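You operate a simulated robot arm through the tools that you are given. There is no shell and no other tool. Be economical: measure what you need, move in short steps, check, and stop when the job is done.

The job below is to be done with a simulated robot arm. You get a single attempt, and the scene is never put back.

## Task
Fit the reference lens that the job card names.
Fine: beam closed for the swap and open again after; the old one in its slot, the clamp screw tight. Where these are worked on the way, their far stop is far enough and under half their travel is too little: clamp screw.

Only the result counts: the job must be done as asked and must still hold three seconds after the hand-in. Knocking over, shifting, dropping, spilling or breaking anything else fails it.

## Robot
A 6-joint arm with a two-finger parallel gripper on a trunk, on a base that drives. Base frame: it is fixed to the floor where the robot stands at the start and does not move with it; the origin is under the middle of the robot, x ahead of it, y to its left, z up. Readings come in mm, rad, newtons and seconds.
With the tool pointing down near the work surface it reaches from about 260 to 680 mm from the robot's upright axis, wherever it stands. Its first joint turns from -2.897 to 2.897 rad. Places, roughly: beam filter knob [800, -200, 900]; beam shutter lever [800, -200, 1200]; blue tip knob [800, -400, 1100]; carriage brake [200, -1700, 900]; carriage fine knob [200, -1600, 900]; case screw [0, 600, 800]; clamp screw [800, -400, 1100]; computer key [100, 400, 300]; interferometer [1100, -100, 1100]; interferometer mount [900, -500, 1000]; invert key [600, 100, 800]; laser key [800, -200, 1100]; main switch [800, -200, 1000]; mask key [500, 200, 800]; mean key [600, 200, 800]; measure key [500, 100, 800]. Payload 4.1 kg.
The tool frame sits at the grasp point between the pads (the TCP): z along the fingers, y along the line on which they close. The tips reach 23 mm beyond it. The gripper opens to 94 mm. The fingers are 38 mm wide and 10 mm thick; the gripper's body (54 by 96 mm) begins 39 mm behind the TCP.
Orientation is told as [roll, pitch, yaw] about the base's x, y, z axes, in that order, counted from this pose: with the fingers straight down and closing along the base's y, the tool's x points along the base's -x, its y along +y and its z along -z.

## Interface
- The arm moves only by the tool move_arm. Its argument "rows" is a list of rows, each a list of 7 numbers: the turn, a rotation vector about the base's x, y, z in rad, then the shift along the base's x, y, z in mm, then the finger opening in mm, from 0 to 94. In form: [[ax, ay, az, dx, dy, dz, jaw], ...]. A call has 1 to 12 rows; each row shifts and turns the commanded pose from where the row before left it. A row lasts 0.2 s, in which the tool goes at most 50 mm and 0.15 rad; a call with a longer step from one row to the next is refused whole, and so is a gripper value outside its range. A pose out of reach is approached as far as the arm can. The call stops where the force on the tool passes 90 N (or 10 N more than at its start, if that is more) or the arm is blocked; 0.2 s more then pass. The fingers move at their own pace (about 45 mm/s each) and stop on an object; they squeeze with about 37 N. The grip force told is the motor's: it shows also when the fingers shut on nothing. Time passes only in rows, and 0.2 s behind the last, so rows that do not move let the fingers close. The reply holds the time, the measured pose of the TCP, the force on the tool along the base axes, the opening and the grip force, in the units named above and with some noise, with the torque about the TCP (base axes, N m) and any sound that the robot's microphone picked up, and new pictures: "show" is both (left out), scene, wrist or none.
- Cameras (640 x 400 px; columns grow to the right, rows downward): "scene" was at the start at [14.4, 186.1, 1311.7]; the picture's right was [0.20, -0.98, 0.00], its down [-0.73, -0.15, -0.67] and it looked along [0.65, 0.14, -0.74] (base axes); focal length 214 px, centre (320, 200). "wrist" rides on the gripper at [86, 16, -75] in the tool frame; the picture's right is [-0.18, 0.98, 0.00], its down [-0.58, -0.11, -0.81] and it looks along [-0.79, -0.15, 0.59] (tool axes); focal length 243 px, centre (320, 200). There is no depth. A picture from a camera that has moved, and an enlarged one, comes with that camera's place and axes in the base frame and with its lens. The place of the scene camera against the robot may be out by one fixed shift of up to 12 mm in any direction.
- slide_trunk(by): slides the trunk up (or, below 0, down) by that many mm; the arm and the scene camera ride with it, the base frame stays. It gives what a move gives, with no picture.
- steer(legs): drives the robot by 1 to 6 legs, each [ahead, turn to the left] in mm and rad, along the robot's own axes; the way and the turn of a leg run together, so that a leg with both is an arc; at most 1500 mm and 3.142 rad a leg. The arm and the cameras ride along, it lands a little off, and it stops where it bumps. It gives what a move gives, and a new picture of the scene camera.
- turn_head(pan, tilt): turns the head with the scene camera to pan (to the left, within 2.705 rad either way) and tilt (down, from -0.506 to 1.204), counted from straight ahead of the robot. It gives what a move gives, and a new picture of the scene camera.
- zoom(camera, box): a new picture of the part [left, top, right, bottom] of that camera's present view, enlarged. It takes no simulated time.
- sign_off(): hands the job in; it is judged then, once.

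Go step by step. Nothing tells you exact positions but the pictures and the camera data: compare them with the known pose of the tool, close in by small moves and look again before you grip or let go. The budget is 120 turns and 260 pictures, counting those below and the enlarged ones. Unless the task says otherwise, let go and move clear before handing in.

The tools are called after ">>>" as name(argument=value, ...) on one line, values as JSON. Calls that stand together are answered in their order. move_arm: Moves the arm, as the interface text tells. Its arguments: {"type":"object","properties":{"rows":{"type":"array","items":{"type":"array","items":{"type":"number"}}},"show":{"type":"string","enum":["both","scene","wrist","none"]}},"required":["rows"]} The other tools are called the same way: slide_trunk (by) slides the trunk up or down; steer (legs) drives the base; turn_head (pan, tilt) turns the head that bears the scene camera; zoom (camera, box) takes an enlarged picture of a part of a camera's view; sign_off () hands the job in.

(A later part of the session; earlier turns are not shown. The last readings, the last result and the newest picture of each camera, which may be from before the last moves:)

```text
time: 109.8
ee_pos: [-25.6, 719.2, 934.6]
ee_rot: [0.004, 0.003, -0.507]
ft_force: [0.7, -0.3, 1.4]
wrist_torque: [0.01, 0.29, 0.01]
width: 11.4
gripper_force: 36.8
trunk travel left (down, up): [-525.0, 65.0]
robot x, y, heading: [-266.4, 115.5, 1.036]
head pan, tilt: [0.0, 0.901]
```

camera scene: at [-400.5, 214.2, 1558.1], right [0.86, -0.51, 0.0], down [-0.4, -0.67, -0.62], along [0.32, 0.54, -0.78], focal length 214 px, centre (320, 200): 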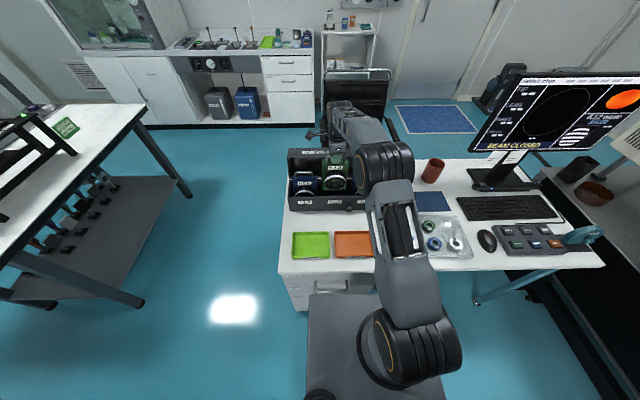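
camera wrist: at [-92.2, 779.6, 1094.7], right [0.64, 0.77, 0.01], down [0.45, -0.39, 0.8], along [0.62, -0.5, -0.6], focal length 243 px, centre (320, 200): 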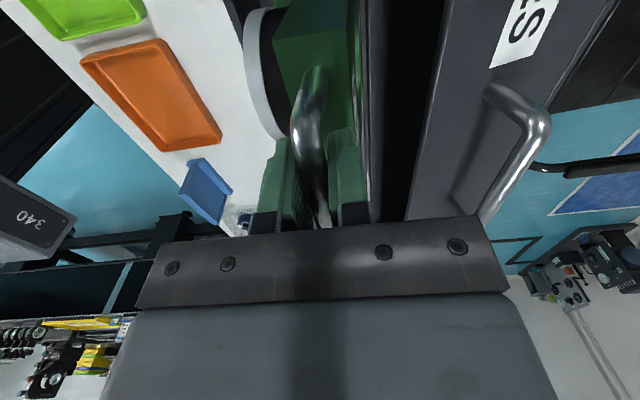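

It rests on the slot floor (TCP z 934.6). I release and rise.

>>> move_arm(rows=[[0, 0, 0, 0, 0, 0, 30], [0, 0, 0, 0, 0, 0, 36], [0, 0, 0, 0, 0, 0, 36], [0, 0, 0, 0, 0, 20, 36], [0, 0, 0, 0, 0, 30, 36], [0, 0, 0, 0, 0, 40, 36]], show="both")

>>> zoom(camera="scene", box=[290, 140, 390, 220])

>>> zoom(camera="wrist", box=[200, 0, 440, 150])

```text
time: 111.2
ee_pos: [-26.6, 718.4, 1024.0]
ee_rot: [0.0, 0.003, -0.506]
ft_force: [1.0, 0.2, 0.3]
wrist_torque: [-0.01, 0.0, 0.03]
width: 36.0
gripper_force: 0.1
trunk travel left (down, up): [-525.0, 65.0]
robot x, y, heading: [-260.9, 114.8, 1.037]
head pan, tilt: [0.0, 0.901]
camera scene: at [-398.4, 218.7, 1557.0], right [0.86, -0.51, 0.0], down [-0.4, -0.67, -0.62], along [0.32, 0.53, -0.78], focal length 214 px, centre (320, 200)
camera wrist: at [-95.0, 774.3, 1100.9], right [0.64, 0.77, 0.0], down [0.46, -0.38, 0.8], along [0.62, -0.51, -0.59], focal length 243 px, centre (320, 200)
```

scene: 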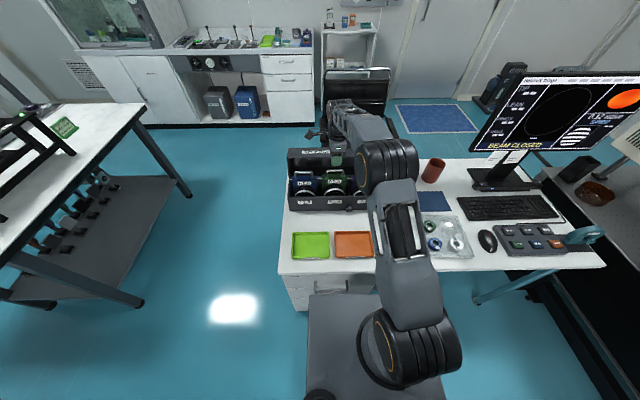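
wrist: 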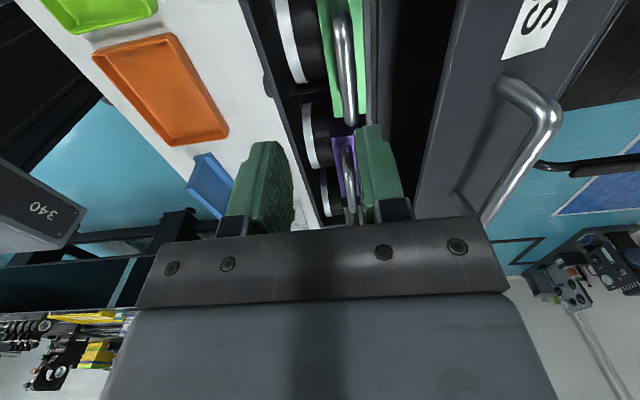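

```text
5.00 times, centred on (340, 180) of scene
camera zoom: at [-398.4, 218.7, 1557.0], right [0.86, -0.51, 0.0], down [-0.4, -0.67, -0.62], along [0.32, 0.53, -0.78], focal length 1072 px, centre (220, 300)
```

zoom: 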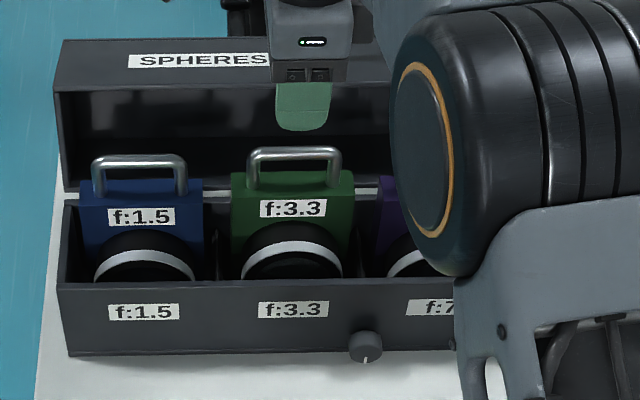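

```text
2.67 times, centred on (320, 75) of wrist
camera zoom: at [-95.0, 774.3, 1100.9], right [0.64, 0.77, 0.0], down [0.46, -0.38, 0.8], along [0.62, -0.51, -0.59], focal length 647 px, centre (320, 533)
```

zoom: 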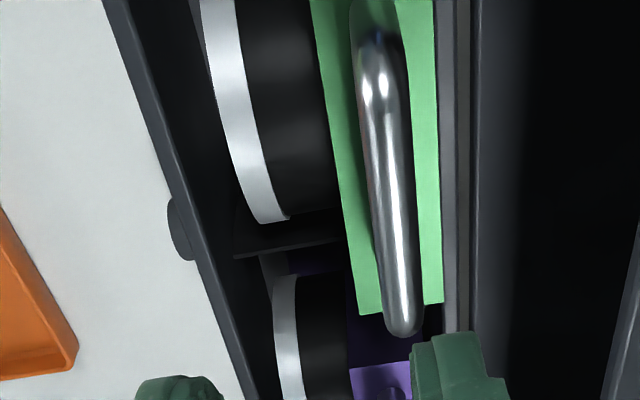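

The f:3.3 sits properly in its slot. Now I move over the f:7 handle.

>>> move_arm(rows=[[0, 0, 0, 38, -19, 0, 40], [0, 0, 0, 38, -19, 0, 40], [0, 0, 0, 38, -20, 0, 40]], show="both")

>>> zoom(camera="scene", box=[290, 140, 430, 220])

>>> zoom(camera="wrist", box=[240, 0, 440, 150])

```text
time: 112.0
ee_pos: [86.9, 659.7, 1024.0]
ee_rot: [0.001, 0.003, -0.507]
ft_force: [0.5, 0.1, -0.1]
wrist_torque: [-0.03, 0.0, 0.03]
width: 40.1
gripper_force: 0.1
trunk travel left (down, up): [-525.0, 65.0]
robot x, y, heading: [-259.9, 117.7, 1.033]
head pan, tilt: [0.0, 0.901]
camera scene: at [-397.9, 218.9, 1557.1], right [0.86, -0.51, 0.0], down [-0.4, -0.67, -0.62], along [0.32, 0.53, -0.78], focal length 214 px, centre (320, 200)
camera wrist: at [19.8, 716.3, 1100.1], right [0.64, 0.77, 0.0], down [0.46, -0.38, 0.8], along [0.62, -0.51, -0.59], focal length 243 px, centre (320, 200)
```

scene: 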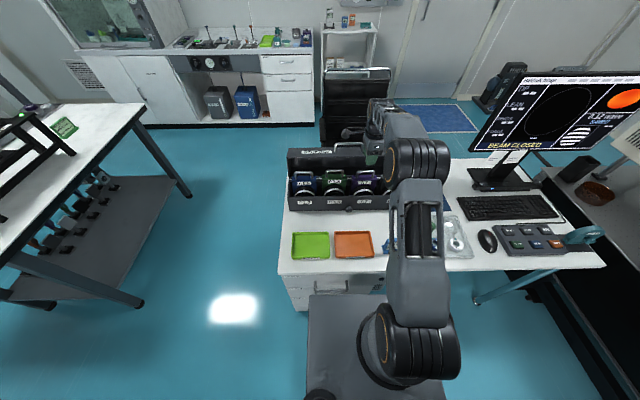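
wrist: 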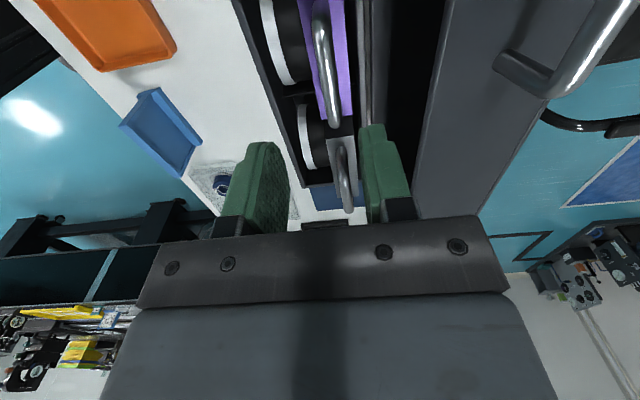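

```text
4.57 times, centred on (360, 180) of scene
camera zoom: at [-397.9, 218.9, 1557.1], right [0.86, -0.51, 0.0], down [-0.4, -0.67, -0.62], along [0.32, 0.53, -0.78], focal length 980 px, centre (137, 291)
```

zoom: 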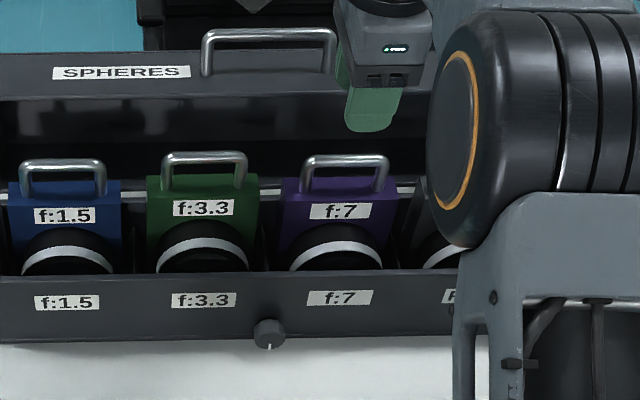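

```text
2.67 times, centred on (340, 75) of wrist
camera zoom: at [19.8, 716.3, 1100.1], right [0.64, 0.77, 0.0], down [0.46, -0.38, 0.8], along [0.62, -0.51, -0.59], focal length 647 px, centre (267, 533)
```

zoom: 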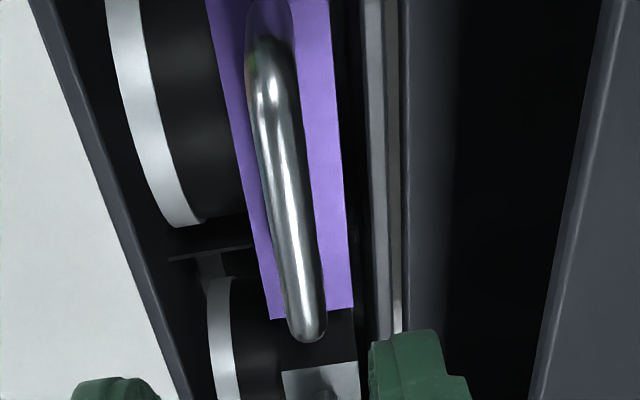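

The f:3.3 sits ~8 mm deeper than the others; I go back and nudge it into line while I'm here.

>>> move_arm(rows=[[0, 0, 0, -38, 19, 0, 36], [0, 0, 0, -38, 20, 0, 36], [0, 0, 0, -37, 20, -20, 36], [0, 0, 0, 0, 0, -35, 36], [0, 0, 0, 0, 0, -33, 36], [0, 0, 0, 0, 0, 0, 0], [0, 0, 0, 0, 0, 0, 0], [0, 0, 0, 0, 0, 0, 0]], show="none")

>>> move_arm(rows=[[0, 0, 0, 0, 0, 5, 0], [0, 0, 0, -4, -2, 0, 0], [0, 0, 0, -3, -3, 0, 0], [0, 0, 0, 0, 0, 0, 0]], show="none")

```text
time: 113.3
ee_pos: [-18.7, 729.6, 962.2]
ee_rot: [0.066, 0.012, -0.509]
ft_force: [6.8, 8.0, 35.0]
wrist_torque: [0.49, -0.11, 0.14]
width: 8.9
gripper_force: 6.4
trunk travel left (down, up): [-525.0, 65.0]
robot x, y, heading: [-261.5, 117.9, 1.033]
head pan, tilt: [0.0, 0.901]
stopped in row 6: the force on the tool passed its limit (the readings are from after the stop); the commanded pose is now the measured one
```

```text
time: 114.3
ee_pos: [-25.8, 723.5, 963.2]
ee_rot: [0.057, 0.013, -0.506]
ft_force: [11.0, 5.8, 37.9]
wrist_torque: [0.49, 0.07, -0.11]
width: 0.0
gripper_force: 36.9
trunk travel left (down, up): [-525.0, 65.0]
robot x, y, heading: [-260.0, 109.6, 1.038]
head pan, tilt: [0.0, 0.901]
```

Unexpected contact. I stop and look before anything else.

>>> move_arm(rows=[[0, 0, 0, 0, 0, 20, 0], [-0.057, -0.013, 0, 0, 0, 30, 0], [0, 0, 0, 0, 0, 30, 0]], show="both")

>>> zoom(camera="scene", box=[290, 140, 430, 220])

>>> zoom(camera="wrist", box=[220, 0, 420, 150])

```text
time: 115.1
ee_pos: [-27.0, 723.0, 1036.0]
ee_rot: [-0.001, -0.031, -0.506]
ft_force: [1.0, 0.4, -0.4]
wrist_torque: [0.04, 0.02, 0.02]
width: 0.3
gripper_force: 37.5
trunk travel left (down, up): [-525.0, 65.0]
robot x, y, heading: [-261.7, 115.0, 1.035]
head pan, tilt: [0.0, 0.901]
camera scene: at [-398.3, 218.4, 1556.9], right [0.86, -0.51, 0.0], down [-0.4, -0.67, -0.62], along [0.32, 0.53, -0.78], focal length 214 px, centre (320, 200)
camera wrist: at [-97.1, 778.5, 1110.8], right [0.64, 0.77, 0.01], down [0.43, -0.37, 0.82], along [0.64, -0.52, -0.57], focal length 243 px, centre (320, 200)
```

scene: 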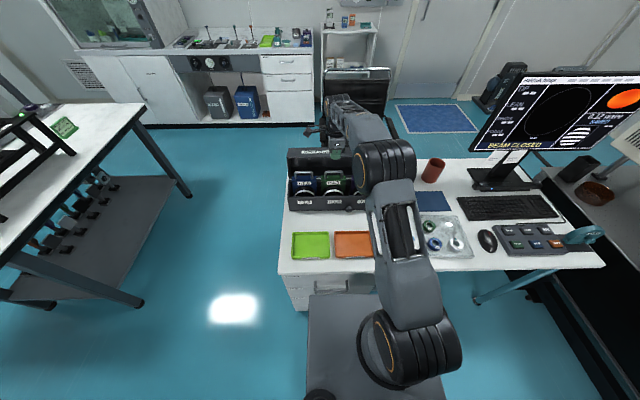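
wrist: 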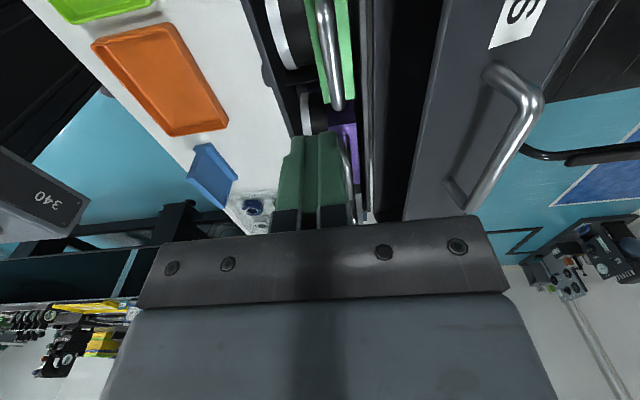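

```text
4.57 times, centred on (360, 180) of scene
camera zoom: at [-398.3, 218.4, 1556.9], right [0.86, -0.51, 0.0], down [-0.4, -0.67, -0.62], along [0.32, 0.53, -0.78], focal length 980 px, centre (137, 291)
```

zoom: 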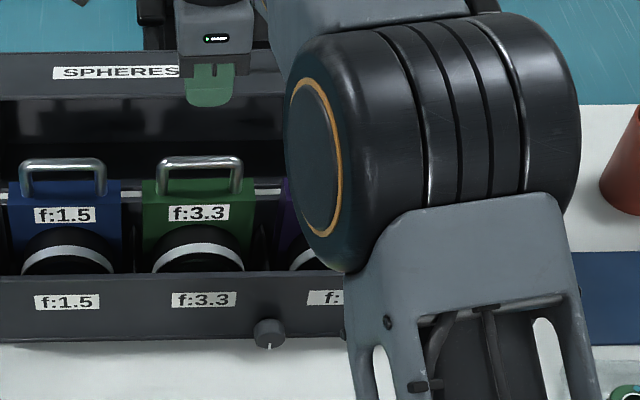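

```text
2.67 times, centred on (320, 75) of wrist
camera zoom: at [-97.1, 778.5, 1110.8], right [0.64, 0.77, 0.01], down [0.43, -0.37, 0.82], along [0.64, -0.52, -0.57], focal length 647 px, centre (320, 533)
```

zoom: 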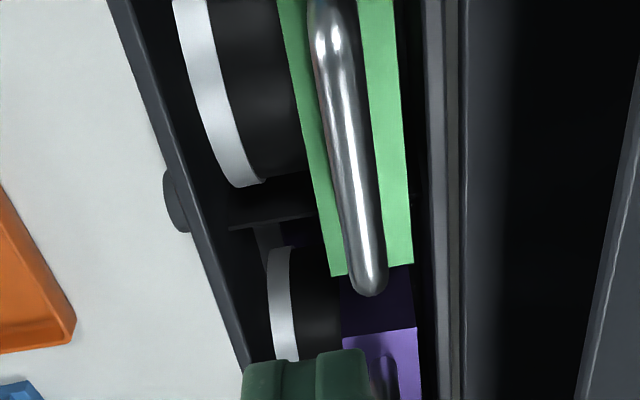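

By luck the nudge put f:3.3 upright and in line with the others; nothing else moved. Re-measured, the f:7 handle centre is about (95,663); I level the tool and move over it with the jaws open.

>>> move_arm(rows=[[0, 0.031, 0, 30, -15, 0, 30], [0, 0, 0, 31, -15, 0, 50], [0, 0, 0, 31, -15, 0, 50], [0, 0, 0, 30, -15, 0, 50]], show="wrist")

>>> zoom(camera="scene", box=[290, 140, 430, 220])

>>> zoom(camera="wrist", box=[220, 0, 420, 150])

```text
time: 116.1
ee_pos: [95.3, 663.5, 1038.2]
ee_rot: [-0.013, -0.002, -0.507]
ft_force: [0.2, -0.1, 0.0]
wrist_torque: [-0.03, -0.03, 0.06]
width: 49.8
gripper_force: 0.0
trunk travel left (down, up): [-525.0, 65.0]
robot x, y, heading: [-262.9, 116.6, 1.036]
head pan, tilt: [0.0, 0.901]
camera wrist: at [27.4, 719.9, 1113.0], right [0.64, 0.77, -0.01], down [0.46, -0.37, 0.81], along [0.62, -0.52, -0.59], focal length 243 px, centre (320, 200)
```

wrist: 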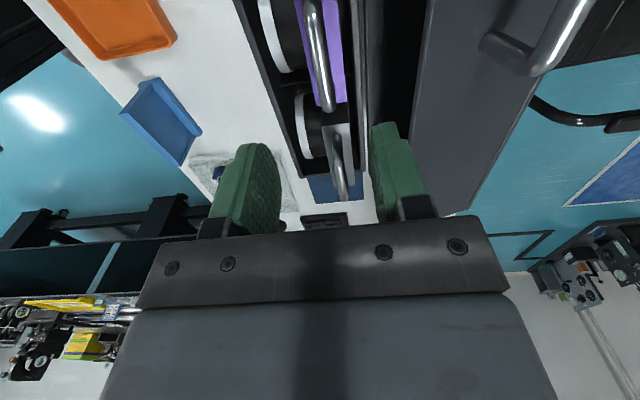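

```text
4.57 times, centred on (360, 180) of scene
camera zoom: at [-397.8, 218.7, 1557.1], right [0.86, -0.51, 0.0], down [-0.4, -0.67, -0.62], along [0.32, 0.53, -0.78], focal length 980 px, centre (137, 291)
```

zoom: 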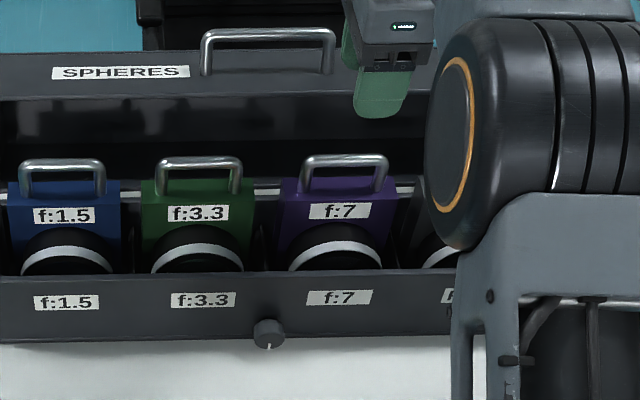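

```text
2.67 times, centred on (320, 75) of wrist
camera zoom: at [27.4, 719.9, 1113.0], right [0.64, 0.77, -0.01], down [0.46, -0.37, 0.81], along [0.62, -0.52, -0.59], focal length 647 px, centre (320, 533)
```

zoom: 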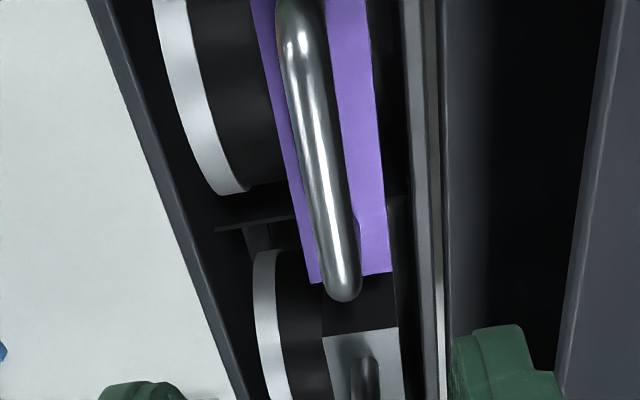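

Aligned within a few mm. I level, descend over the f:7 handle and grip.

>>> move_arm(rows=[[0.013, 0, 0, 2, 1, -35, 50], [0, 0, 0, 1, 0, -35, 50], [0, 0, 0, 0, 0, -20, 50]], show="wrist")

>>> zoom(camera="scene", box=[290, 140, 430, 220])

```text
time: 116.9
ee_pos: [98.1, 665.9, 949.1]
ee_rot: [-0.002, 0.005, -0.504]
ft_force: [0.1, 0.5, 0.2]
wrist_torque: [0.0, 0.03, -0.02]
width: 50.0
gripper_force: 0.0
trunk travel left (down, up): [-525.0, 65.0]
robot x, y, heading: [-262.1, 110.8, 1.035]
head pan, tilt: [0.0, 0.901]
camera wrist: at [30.1, 721.0, 1025.3], right [0.64, 0.77, 0.0], down [0.46, -0.38, 0.8], along [0.62, -0.51, -0.59], focal length 243 px, centre (320, 200)
```

wrist: 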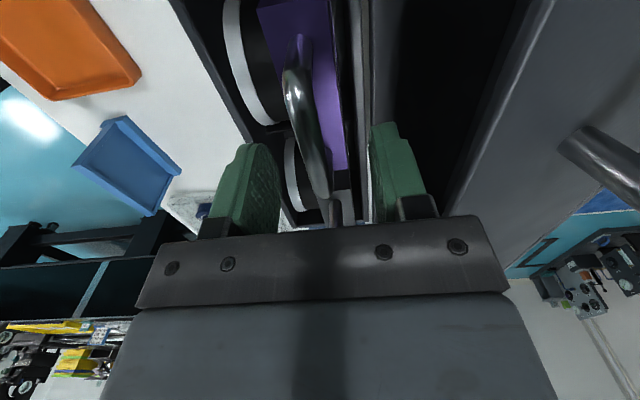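

```text
4.57 times, centred on (360, 180) of scene
camera zoom: at [-398.3, 218.9, 1557.1], right [0.86, -0.51, 0.0], down [-0.4, -0.67, -0.62], along [0.32, 0.53, -0.78], focal length 980 px, centre (137, 291)
```

zoom: 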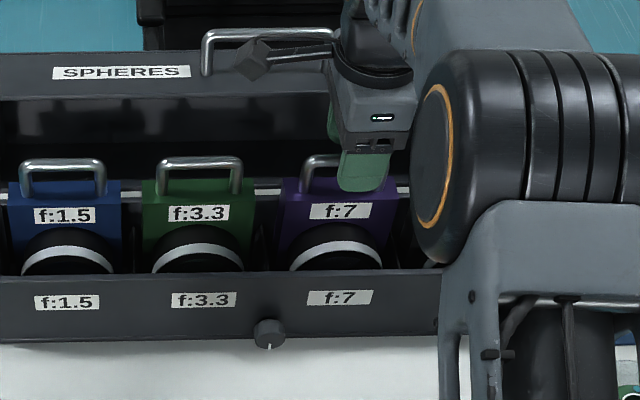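

>>> move_arm(rows=[[0, 0, 0, -3, 1, -7, 46], [0, 0, 0, 0, 0, -7, 40], [0, 0, 0, 0, 0, 0, 0], [0, 0, 0, 0, 0, 0, 0], [0, 0, 0, 0, 0, 0, 0], [0, 0, 0, 0, 0, 0, 0]], show="wrist")

>>> zoom(camera="scene", box=[290, 140, 430, 220])

```text
time: 118.3
ee_pos: [94.0, 667.6, 935.2]
ee_rot: [0.0, 0.006, -0.507]
ft_force: [-0.8, -0.7, 0.7]
wrist_torque: [-0.03, 0.0, 0.03]
width: 11.4
gripper_force: 36.6
trunk travel left (down, up): [-525.0, 65.0]
robot x, y, heading: [-261.4, 113.6, 1.027]
head pan, tilt: [0.0, 0.901]
camera wrist: at [26.3, 721.7, 1011.1], right [0.64, 0.77, 0.0], down [0.46, -0.38, 0.8], along [0.62, -0.51, -0.59], focal length 243 px, centre (320, 200)
```

wrist: 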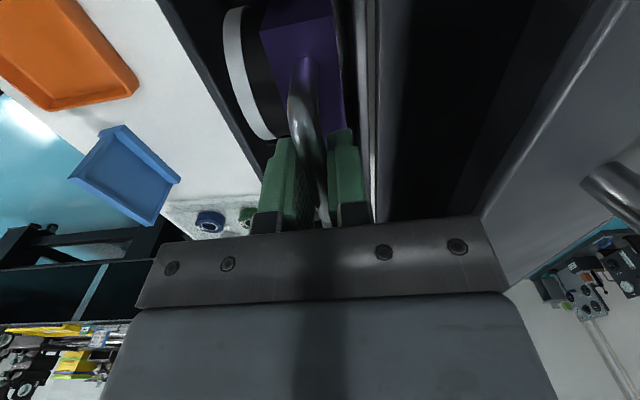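

```text
4.57 times, centred on (360, 180) of scene
camera zoom: at [-398.3, 218.7, 1557.0], right [0.86, -0.51, 0.0], down [-0.4, -0.67, -0.62], along [0.32, 0.53, -0.78], focal length 980 px, centre (137, 291)
```

zoom: 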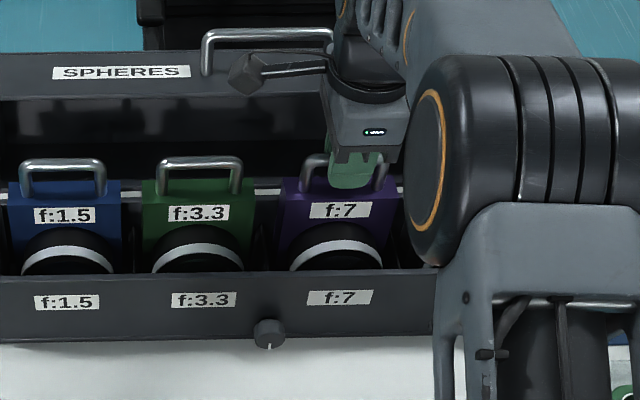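

Gripped. I lift slowly straight up, watching forces.

>>> move_arm(rows=[[0, 0, 0, 0, 0, 6, 0], [0, 0, 0, 0, 0, 10, 0], [0, 0, 0, 0, 0, 15, 0], [0, 0, 0, 0, 0, 20, 0]], show="wrist")

>>> zoom(camera="scene", box=[290, 140, 430, 220])

```text
time: 119.3
ee_pos: [94.3, 666.4, 986.7]
ee_rot: [-0.001, 0.005, -0.507]
ft_force: [1.0, -1.0, -5.6]
wrist_torque: [0.04, -0.01, 0.0]
width: 11.4
gripper_force: 37.0
trunk travel left (down, up): [-525.0, 65.0]
robot x, y, heading: [-259.4, 116.3, 1.033]
head pan, tilt: [0.0, 0.901]
camera wrist: at [27.3, 721.4, 1062.0], right [0.64, 0.77, 0.0], down [0.46, -0.38, 0.8], along [0.62, -0.51, -0.59], focal length 243 px, centre (320, 200)
```

wrist: 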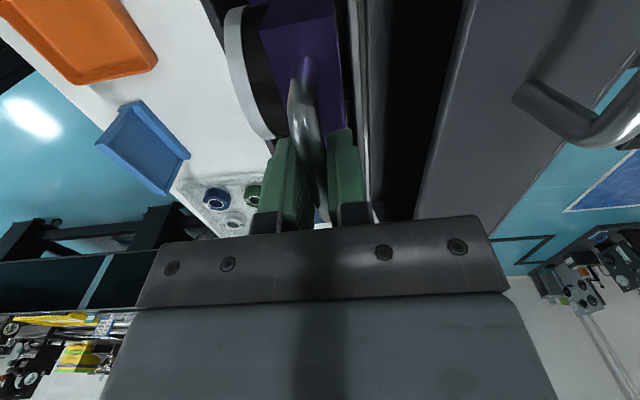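

```text
4.57 times, centred on (360, 180) of scene
camera zoom: at [-398.1, 219.0, 1557.0], right [0.86, -0.51, 0.0], down [-0.4, -0.67, -0.62], along [0.32, 0.53, -0.78], focal length 980 px, centre (137, 291)
```

zoom: 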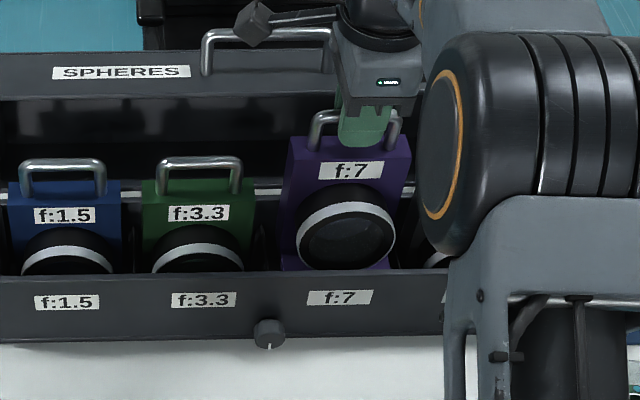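

>>> move_arm(rows=[[0, 0, 0, 0, 0, 35, 0], [0, 0, 0, 0, 0, 40, 0], [0, 0, 0, 0, 0, 40, 0], [0, 0, 0, 0, 0, 30, 0], [0, 0, 0, -15, -40, 0, 0], [0, 0, 0, -20, -40, 0, 0], [0, 0, 0, -20, -40, 0, 0], [0, 0, 0, -20, -40, 0, 0], [0, 0, 0, -20, -40, 0, 0], [0, 0, 0, -20, -40, 0, 0]], show="both")

>>> zoom(camera="scene", box=[290, 140, 430, 260])

```text
time: 121.5
ee_pos: [-21.0, 423.8, 1132.5]
ee_rot: [-0.001, 0.006, -0.507]
ft_force: [-0.2, -0.3, -6.1]
wrist_torque: [0.05, -0.03, 0.01]
width: 11.5
gripper_force: 36.9
trunk travel left (down, up): [-525.0, 65.0]
robot x, y, heading: [-264.4, 114.2, 1.034]
head pan, tilt: [0.0, 0.901]
camera scene: at [-398.6, 218.3, 1557.0], right [0.86, -0.51, 0.0], down [-0.4, -0.67, -0.62], along [0.32, 0.53, -0.78], focal length 214 px, centre (320, 200)
camera wrist: at [-89.3, 478.6, 1208.7], right [0.64, 0.77, 0.0], down [0.46, -0.38, 0.8], along [0.62, -0.51, -0.59], focal length 243 px, centre (320, 200)
```

scene: 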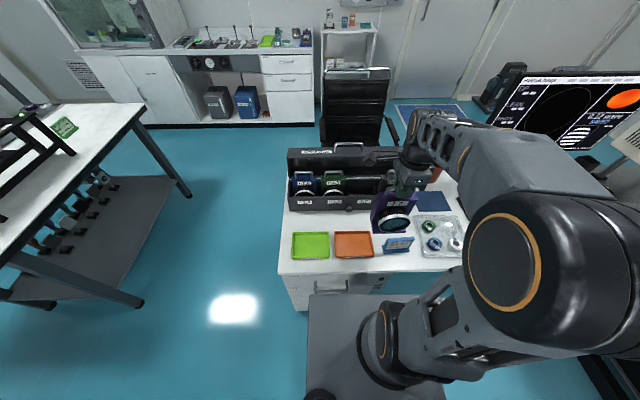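
wrist: 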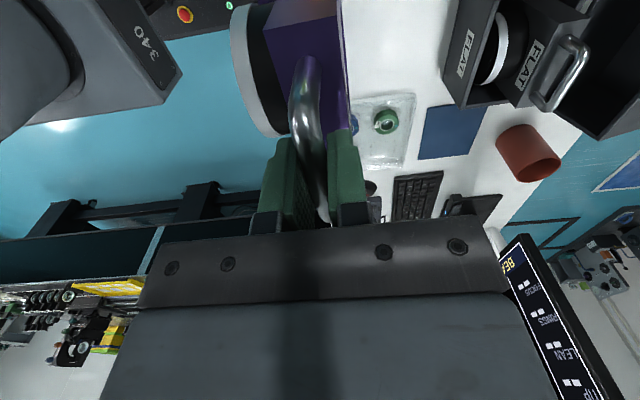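

```text
3.33 times, centred on (360, 200) of scene
camera zoom: at [-398.6, 218.3, 1557.0], right [0.86, -0.51, 0.0], down [-0.4, -0.67, -0.62], along [0.32, 0.53, -0.78], focal length 715 px, centre (187, 200)
```

zoom: 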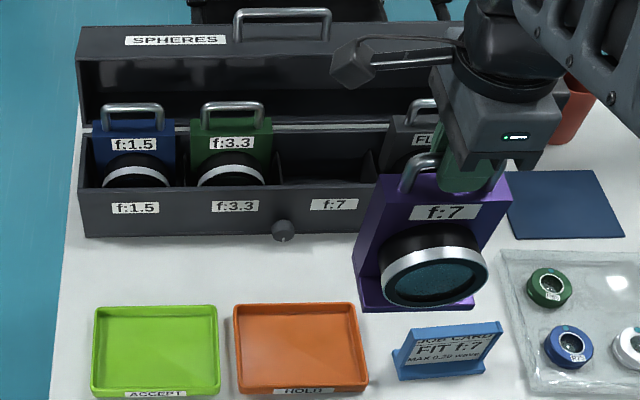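

f:7 is in hand and the case is tidy. I raise it, back away, and drive toward the interferometer in stages.

>>> slide_trunk(by=30)

>>> move_arm(rows=[[0, 0, 0, -20, -35, 25, 0], [0, 0, 0, -15, -25, 35, 0], [0, 0, 0, 0, 0, 45, 0], [0, 0, 0, 0, 0, 45, 0]], show="none")

>>> steer(legs=[[-110, 0], [0, -1.28], [562, 0], [0, -0.225]])

```text
time: 122.3
ee_pos: [-20.7, 423.7, 1162.0]
ee_rot: [-0.001, 0.004, -0.508]
ft_force: [-0.8, -0.2, -5.2]
wrist_torque: [0.02, -0.02, -0.03]
width: 11.2
gripper_force: 37.1
trunk travel left (down, up): [-555.0, 35.0]
robot x, y, heading: [-264.1, 116.4, 1.036]
head pan, tilt: [0.0, 0.901]
```

```text
time: 123.3
ee_pos: [-55.5, 363.7, 1311.0]
ee_rot: [-0.001, 0.006, -0.509]
ft_force: [0.4, -0.1, -5.4]
wrist_torque: [-0.01, -0.01, -0.01]
width: 11.4
gripper_force: 37.4
trunk travel left (down, up): [-555.0, 35.0]
robot x, y, heading: [-259.2, 110.1, 1.035]
head pan, tilt: [0.0, 0.901]
```

```text
time: 131.4
ee_pos: [480.9, -340.7, 1311.5]
ee_rot: [-0.003, 0.004, -2.052]
ft_force: [-0.7, -0.9, -5.4]
wrist_torque: [0.01, -0.02, 0.02]
width: 11.1
gripper_force: 37.3
trunk travel left (down, up): [-555.0, 35.0]
robot x, y, heading: [227.4, -142.5, -0.505]
head pan, tilt: [0.0, 0.901]
camera scene: at [319.4, 3.5, 1587.0], right [-0.49, -0.87, 0.0], down [-0.68, 0.38, -0.62], along [0.54, -0.3, -0.78], focal length 214 px, centre (320, 200)
```

scene: 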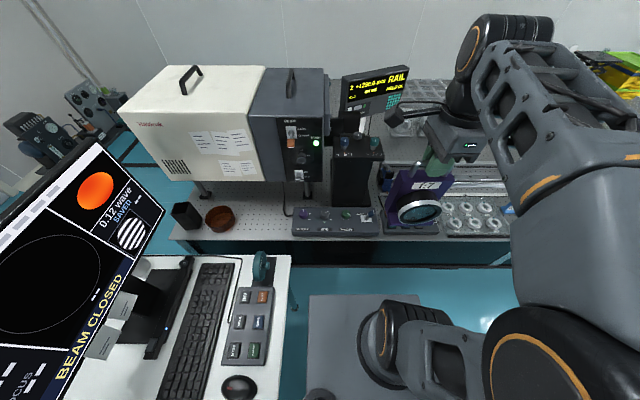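

I drive the last 185 mm and rotate the tool back to the mount's orientation.

>>> steer(legs=[[185, 0]])

>>> move_arm(rows=[[0, 0, 0.14, 0, 0, 0, 0], [0, 0, 0.14, 0, 0, 0, 0], [0, 0, 0.14, 0, 0, 0, 0], [0, 0, 0.14, 0, 0, 0, 0], [0, 0, 0.14, 0, 0, 0, 0], [0, 0, 0.14, 0, 0, 0, 0], [0, 0, 0.14, 0, 0, 0, 0], [0, 0, 0.14, 0, 0, 0, 0], [0, 0, 0.14, 0, 0, 0, 0], [0, 0, 0.14, 0, 0, 0, 0], [0, 0, 0.11, 0, 0, 0, 0]], show="both")

```text
time: 132.9
ee_pos: [643.9, -429.3, 1311.6]
ee_rot: [-0.002, 0.006, -2.049]
ft_force: [-0.9, 1.1, -5.9]
wrist_torque: [-0.01, -0.01, 0.02]
width: 11.4
gripper_force: 36.7
trunk travel left (down, up): [-555.0, 35.0]
robot x, y, heading: [386.2, -232.4, -0.512]
head pan, tilt: [0.0, 0.901]
camera scene: at [482.4, -87.1, 1587.0], right [-0.49, -0.87, 0.0], down [-0.69, 0.38, -0.62], along [0.54, -0.3, -0.78], focal length 214 px, centre (320, 200)
```

scene: 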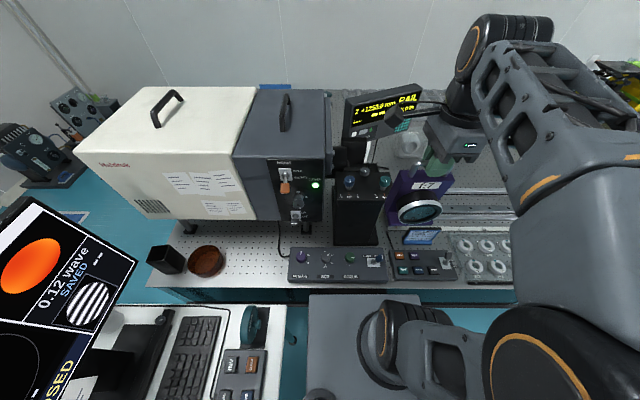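

```text
time: 135.3
ee_pos: [643.3, -428.6, 1311.4]
ee_rot: [-0.002, 0.007, -0.538]
ft_force: [0.5, 0.1, -5.4]
wrist_torque: [0.0, 0.01, -0.02]
width: 11.5
gripper_force: 36.6
trunk travel left (down, up): [-555.0, 35.0]
robot x, y, heading: [392.3, -229.6, -0.508]
head pan, tilt: [0.0, 0.901]
camera scene: at [481.5, -86.5, 1587.0], right [-0.49, -0.87, 0.0], down [-0.69, 0.38, -0.62], along [0.54, -0.3, -0.78], focal length 214 px, centre (320, 200)
camera wrist: at [577.3, -371.8, 1386.9], right [0.66, 0.75, 0.0], down [0.45, -0.39, 0.8], along [0.6, -0.53, -0.6], focal length 243 px, centre (320, 200)
```

scene: 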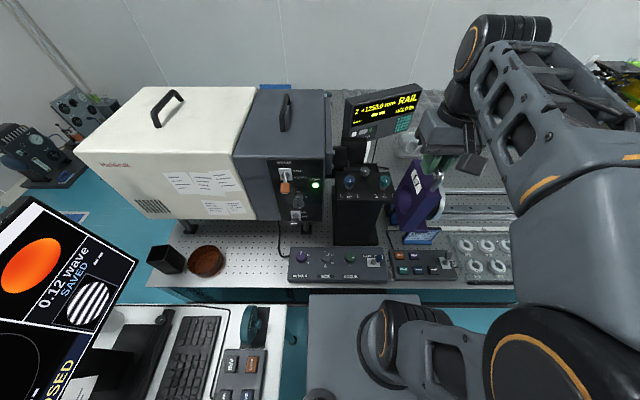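
wrist: 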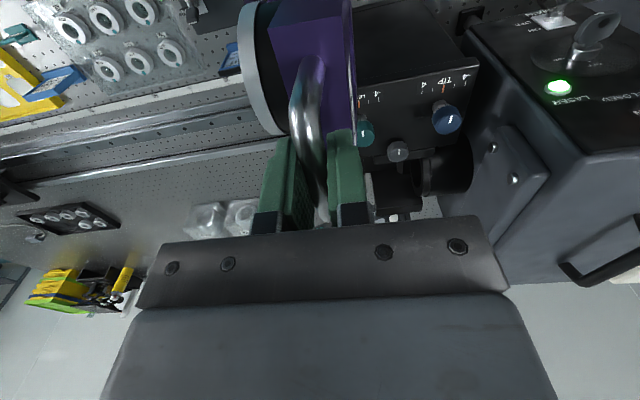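

The block may have swung slightly in the grip while driving. I zoom to judge its tilt.

>>> zoom(camera="wrist", box=[220, 0, 400, 120])

>>> zoom(camera="scene", box=[360, 130, 480, 250])

```text
3.33 times, centred on (310, 60) of wrist
camera zoom: at [577.3, -371.8, 1386.9], right [0.66, 0.75, 0.0], down [0.45, -0.39, 0.8], along [0.6, -0.53, -0.6], focal length 809 px, centre (353, 667)
```

zoom: 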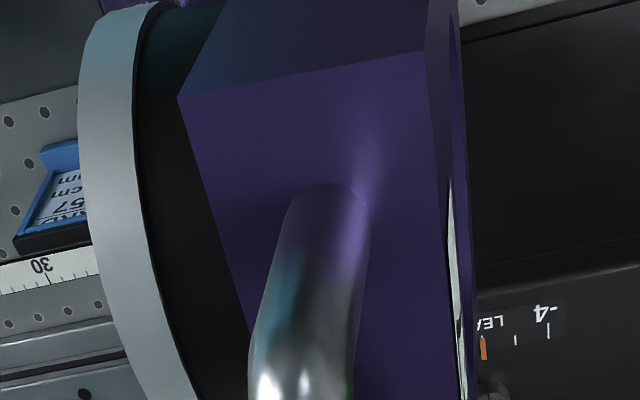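

```text
3.33 times, centred on (420, 190) of scene
camera zoom: at [481.5, -86.5, 1587.0], right [-0.49, -0.87, 0.0], down [-0.69, 0.38, -0.62], along [0.54, -0.3, -0.78], focal length 715 px, centre (-13, 233)
```

zoom: 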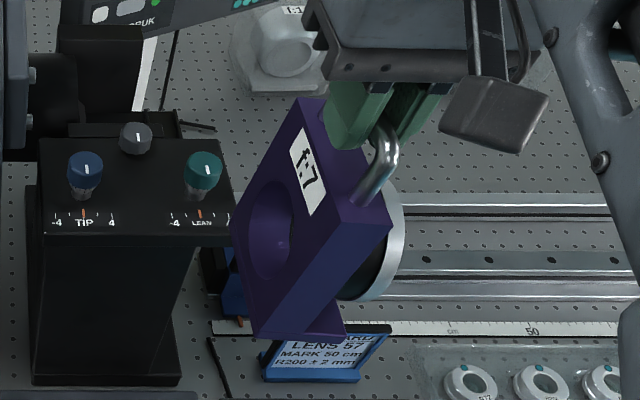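

Slight tilt (~0.07 rad). I counter-rotate the tool by that, raise the trunk fully, and move over the mount.

>>> slide_trunk(by=35)

>>> move_arm(rows=[[-0.06, 0.029, 0, 41, -10, -5, 0], [0, 0, 0, 41, -10, -5, 0], [0, 0, 0, 41, -10, -5, 0], [0, 0, 0, 41, -10, -5, 0], [0, 0, 0, 41, -10, -5, 0], [0, 0, 0, 41, -10, -5, 0], [0, 0, 0, 41, -8, -5, 0]], show="both")

>>> zoom(camera="scene", box=[300, 80, 440, 220])

>>> zoom(camera="wrist", box=[220, 0, 460, 160])

```text
time: 136.1
ee_pos: [642.9, -428.2, 1345.1]
ee_rot: [-0.003, 0.005, -0.54]
ft_force: [-0.5, 0.2, -5.1]
wrist_torque: [-0.01, -0.02, -0.03]
width: 11.3
gripper_force: 37.3
trunk travel left (down, up): [-590.0, 0.0]
robot x, y, heading: [387.0, -233.1, -0.507]
head pan, tilt: [0.0, 0.901]
```

```text
time: 137.7
ee_pos: [931.9, -496.1, 1309.6]
ee_rot: [-0.067, 0.001, -0.541]
ft_force: [-0.4, -0.1, -5.5]
wrist_torque: [0.04, -0.02, 0.0]
width: 11.3
gripper_force: 37.2
trunk travel left (down, up): [-590.0, 0.0]
robot x, y, heading: [387.2, -234.1, -0.51]
head pan, tilt: [0.0, 0.901]
camera scene: at [483.7, -87.1, 1621.9], right [-0.49, -0.87, 0.0], down [-0.69, 0.38, -0.62], along [0.54, -0.3, -0.78], focal length 214 px, centre (320, 200)
camera wrist: at [868.7, -434.8, 1383.3], right [0.66, 0.75, -0.07], down [0.47, -0.35, 0.81], along [0.58, -0.57, -0.58], focal length 243 px, centre (320, 200)
```

scene: 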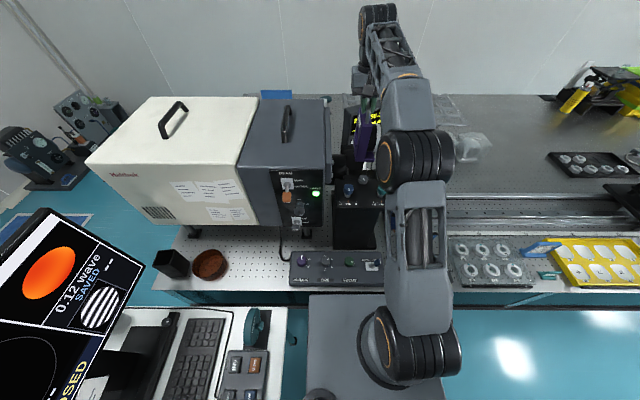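
wrist: 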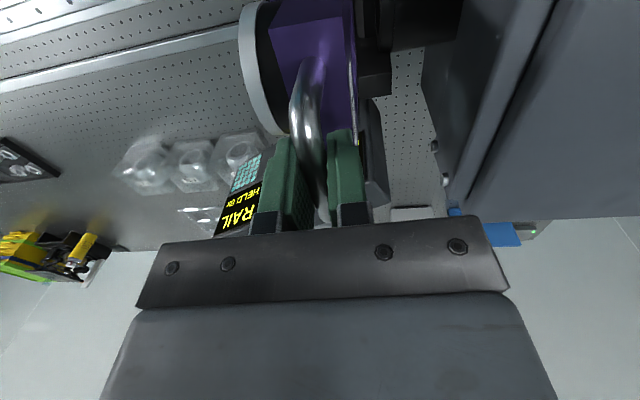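

```text
2.86 times, centred on (370, 150) of scene
camera zoom: at [483.7, -87.1, 1621.9], right [-0.49, -0.87, 0.0], down [-0.69, 0.38, -0.62], along [0.54, -0.3, -0.78], focal length 613 px, centre (177, 343)
```

zoom: 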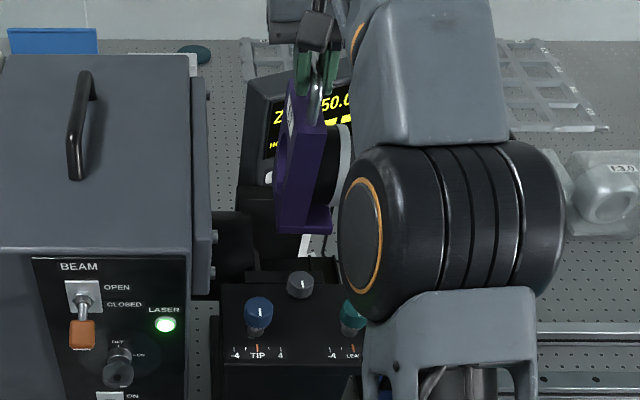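

```text
2.50 times, centred on (340, 80) of wrist
camera zoom: at [868.7, -434.8, 1383.3], right [0.66, 0.75, -0.07], down [0.47, -0.35, 0.81], along [0.58, -0.57, -0.58], focal length 606 px, centre (270, 500)
```

zoom: 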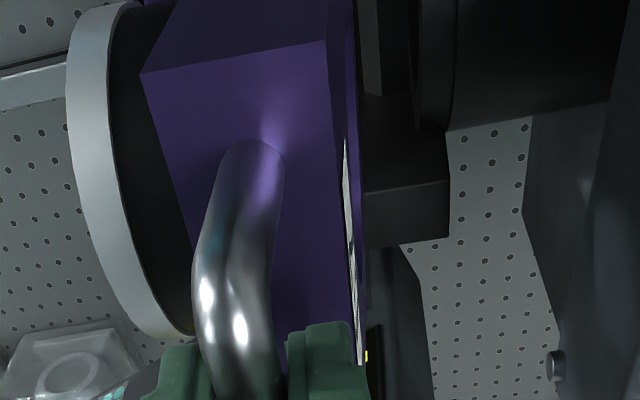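

Block is vertical and lined up with the old grip pose plus a 3.5 mm depth correction. I descend in careful steps.

>>> move_arm(rows=[[0, 0, 0, 0, 0, -20, 0], [0, 0, 0, 0, 0, -15, 0], [0, 0, 0, 0, 0, -10, 0], [0, 0, 0, 0, 0, -10, 0]], show="wrist")

>>> zoom(camera="scene", box=[320, 100, 420, 200])

>>> zoom(camera="wrist", box=[220, 0, 460, 160])

```text
time: 138.7
ee_pos: [931.9, -496.1, 1255.6]
ee_rot: [-0.068, -0.001, -0.541]
ft_force: [0.2, -0.1, -5.5]
wrist_torque: [0.05, -0.02, 0.02]
width: 11.3
gripper_force: 37.0
trunk travel left (down, up): [-590.0, 0.0]
robot x, y, heading: [389.1, -231.6, -0.505]
head pan, tilt: [0.0, 0.901]
camera wrist: at [868.2, -434.6, 1329.8], right [0.66, 0.75, -0.07], down [0.47, -0.34, 0.81], along [0.58, -0.57, -0.58], focal length 243 px, centre (320, 200)
```

wrist: 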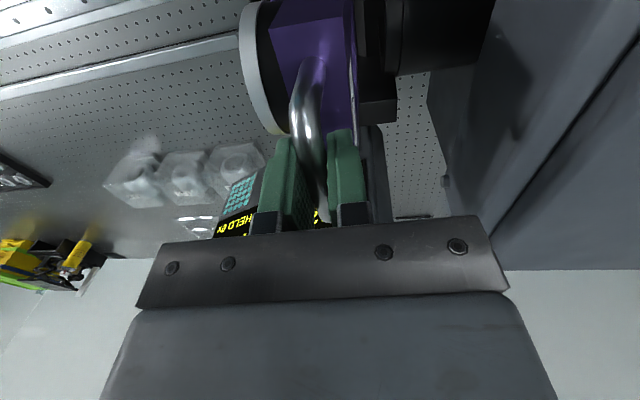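

```text
4.00 times, centred on (370, 150) of scene
camera zoom: at [482.0, -86.7, 1622.0], right [-0.49, -0.87, 0.0], down [-0.69, 0.38, -0.62], along [0.54, -0.3, -0.78], focal length 858 px, centre (120, 400)
```

zoom: 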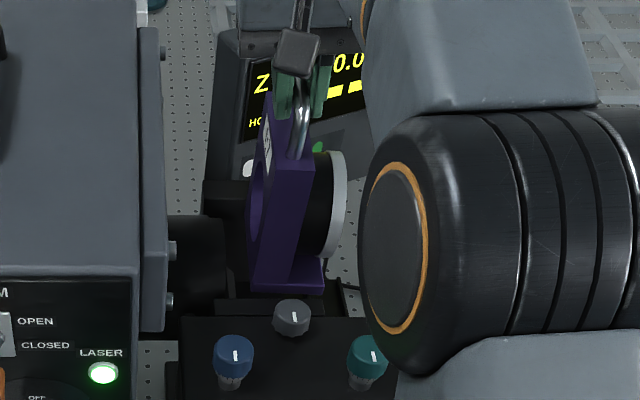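

```text
2.50 times, centred on (340, 80) of wrist
camera zoom: at [868.2, -434.6, 1329.8], right [0.66, 0.75, -0.07], down [0.47, -0.34, 0.81], along [0.58, -0.57, -0.58], focal length 606 px, centre (270, 500)
```

zoom: 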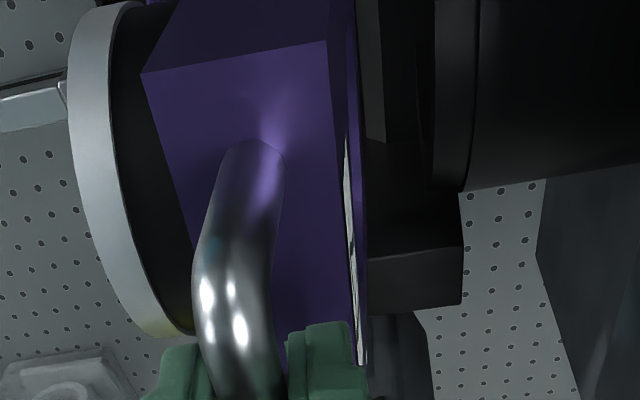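

>>> move_arm(rows=[[0, 0, 0, 0, 0, -10, 0], [0, 0, 0, 0, 0, -10, 0], [0, 0, 0, 0, 0, -8, 0]], show="none")

>>> zoom(camera="scene", box=[320, 100, 420, 200])

```text
time: 139.5
ee_pos: [929.9, -497.3, 1227.7]
ee_rot: [-0.07, -0.001, -0.542]
ft_force: [0.1, 0.3, -5.4]
wrist_torque: [0.04, -0.06, -0.01]
width: 11.4
gripper_force: 36.7
trunk travel left (down, up): [-590.0, 0.0]
robot x, y, heading: [386.7, -230.0, -0.51]
head pan, tilt: [0.0, 0.901]
```

```text
4.00 times, centred on (370, 150) of scene
camera zoom: at [481.9, -86.7, 1622.0], right [-0.49, -0.87, 0.0], down [-0.69, 0.38, -0.62], along [0.54, -0.3, -0.78], focal length 858 px, centre (120, 400)
```

zoom: 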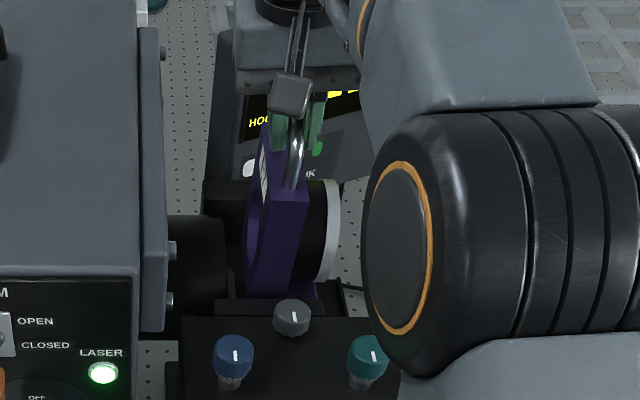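

Going in freely. I continue downward in small steps.

>>> move_arm(rows=[[0, 0, 0, 0, 0, -8, 0], [0, 0, 0, 0, 0, -8, 0], [0, 0, 0, 0, 0, -8, 0]], show="none")

>>> move_arm(rows=[[0, 0, 0, 0, 0, -6, 0], [0, 0, 0, 0, 0, -6, 0], [0, 0, 0, 0, 0, -6, 0]], show="none")

>>> zoom(camera="scene", box=[320, 100, 420, 200])

```text
time: 140.3
ee_pos: [930.6, -497.3, 1203.8]
ee_rot: [-0.067, 0.0, -0.543]
ft_force: [0.0, -0.3, -5.3]
wrist_torque: [0.05, -0.04, 0.0]
width: 11.5
gripper_force: 36.3
trunk travel left (down, up): [-590.0, 0.0]
robot x, y, heading: [387.9, -230.9, -0.506]
head pan, tilt: [0.0, 0.901]
```

```text
time: 141.1
ee_pos: [929.2, -497.9, 1185.9]
ee_rot: [-0.067, -0.002, -0.541]
ft_force: [0.5, 0.3, -4.7]
wrist_torque: [-0.01, 0.01, 0.0]
width: 11.4
gripper_force: 37.6
trunk travel left (down, up): [-590.0, 0.0]
robot x, y, heading: [392.3, -226.1, -0.509]
head pan, tilt: [0.0, 0.901]
```

```text
4.00 times, centred on (370, 150) of scene
camera zoom: at [481.8, -86.6, 1622.0], right [-0.49, -0.87, 0.0], down [-0.69, 0.38, -0.62], along [0.54, -0.3, -0.78], focal length 858 px, centre (120, 400)
```

zoom: 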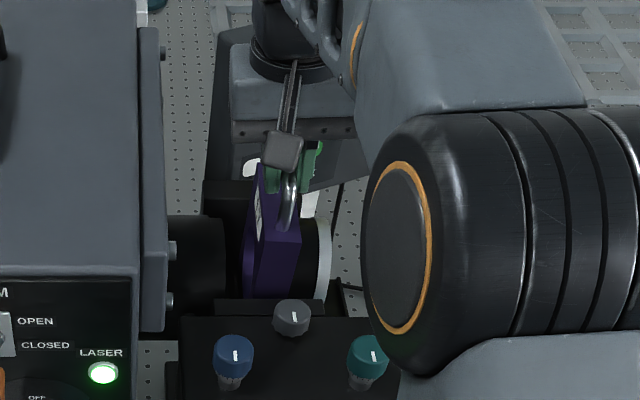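

>>> move_arm(rows=[[0, 0, 0, 1, 1, -5, 0], [0, 0, 0, 0, 0, -5, 0], [0, 0, 0, 0, 0, -4, 0]], show="none")

>>> move_arm(rows=[[0, 0, 0, 0, 0, -2, 0], [0, 0, 0, 0, 0, -2, 0], [0, 0, 0, 0, 0, -2, 0]], show="wrist")

>>> zoom(camera="scene", box=[320, 100, 420, 200])

```text
time: 141.9
ee_pos: [930.8, -496.1, 1173.1]
ee_rot: [-0.069, 0.0, -0.541]
ft_force: [-0.4, 0.1, -5.5]
wrist_torque: [-0.02, -0.01, 0.05]
width: 11.5
gripper_force: 37.0
trunk travel left (down, up): [-590.0, 0.0]
robot x, y, heading: [388.9, -230.6, -0.506]
head pan, tilt: [0.0, 0.901]
```

```text
time: 142.7
ee_pos: [932.8, -494.1, 1168.9]
ee_rot: [-0.068, -0.01, -0.539]
ft_force: [8.6, 4.2, 24.4]
wrist_torque: [0.45, 0.64, -0.15]
width: 11.5
gripper_force: 37.9
trunk travel left (down, up): [-590.0, 0.0]
robot x, y, heading: [386.7, -233.5, -0.507]
head pan, tilt: [0.0, 0.901]
camera wrist: at [868.0, -431.9, 1243.1], right [0.66, 0.75, -0.06], down [0.46, -0.34, 0.82], along [0.59, -0.57, -0.57], focal length 243 px, centre (320, 200)
```

wrist: 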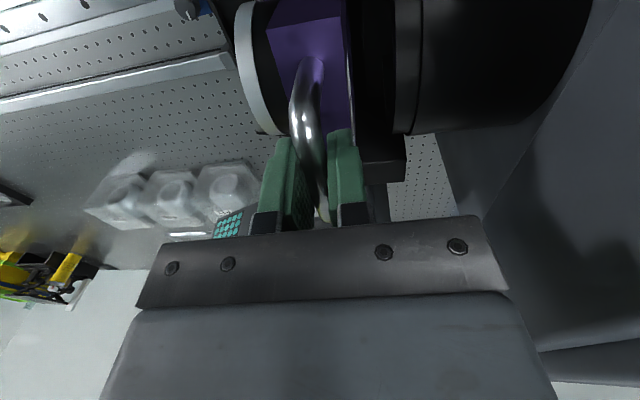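

```text
4.00 times, centred on (370, 150) of scene
camera zoom: at [480.6, -84.4, 1622.4], right [-0.48, -0.87, 0.0], down [-0.69, 0.38, -0.62], along [0.54, -0.3, -0.78], focal length 858 px, centre (120, 400)
```

zoom: 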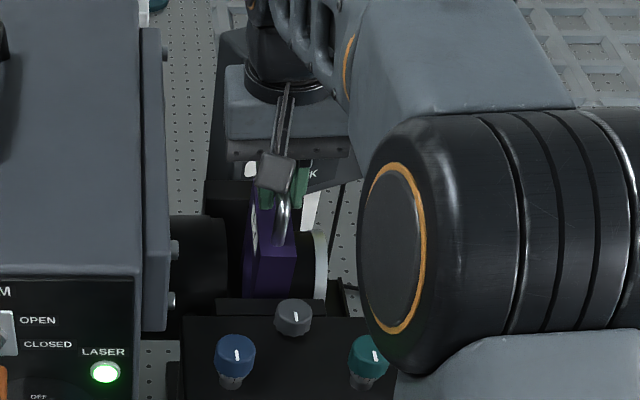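

Light contact about 4 mm too high, at the front-right foot edge. I lift 5 mm, shift 3 mm deeper and 1.5 mm left, and try again.

>>> move_arm(rows=[[0, 0, 0, 0, 0, 7, 0], [0, 0, 0, 3.5, 0, 0, 0], [0, 0, 0, 0, 0, -3, 0], [0, 0, 0, 0, 0, -3, 0]], show="none")

>>> move_arm(rows=[[0, 0, 0, 0, 0, -2, 0], [0, 0, 0, 0, 0, -1, 0]], show="none")

```text
time: 143.7
ee_pos: [932.3, -494.9, 1169.1]
ee_rot: [-0.069, -0.006, -0.541]
ft_force: [-2.7, 2.0, 12.3]
wrist_torque: [0.24, 0.43, -0.1]
width: 11.4
gripper_force: 36.7
trunk travel left (down, up): [-590.0, 0.0]
robot x, y, heading: [390.3, -230.8, -0.506]
head pan, tilt: [0.0, 0.901]
```

```text
time: 144.3
ee_pos: [933.1, -494.8, 1165.8]
ee_rot: [-0.066, -0.009, -0.541]
ft_force: [3.1, -1.0, 14.6]
wrist_torque: [0.02, -0.09, 0.85]
width: 11.6
gripper_force: 36.7
trunk travel left (down, up): [-590.0, 0.0]
robot x, y, heading: [389.6, -231.0, -0.507]
head pan, tilt: [0.0, 0.901]
```

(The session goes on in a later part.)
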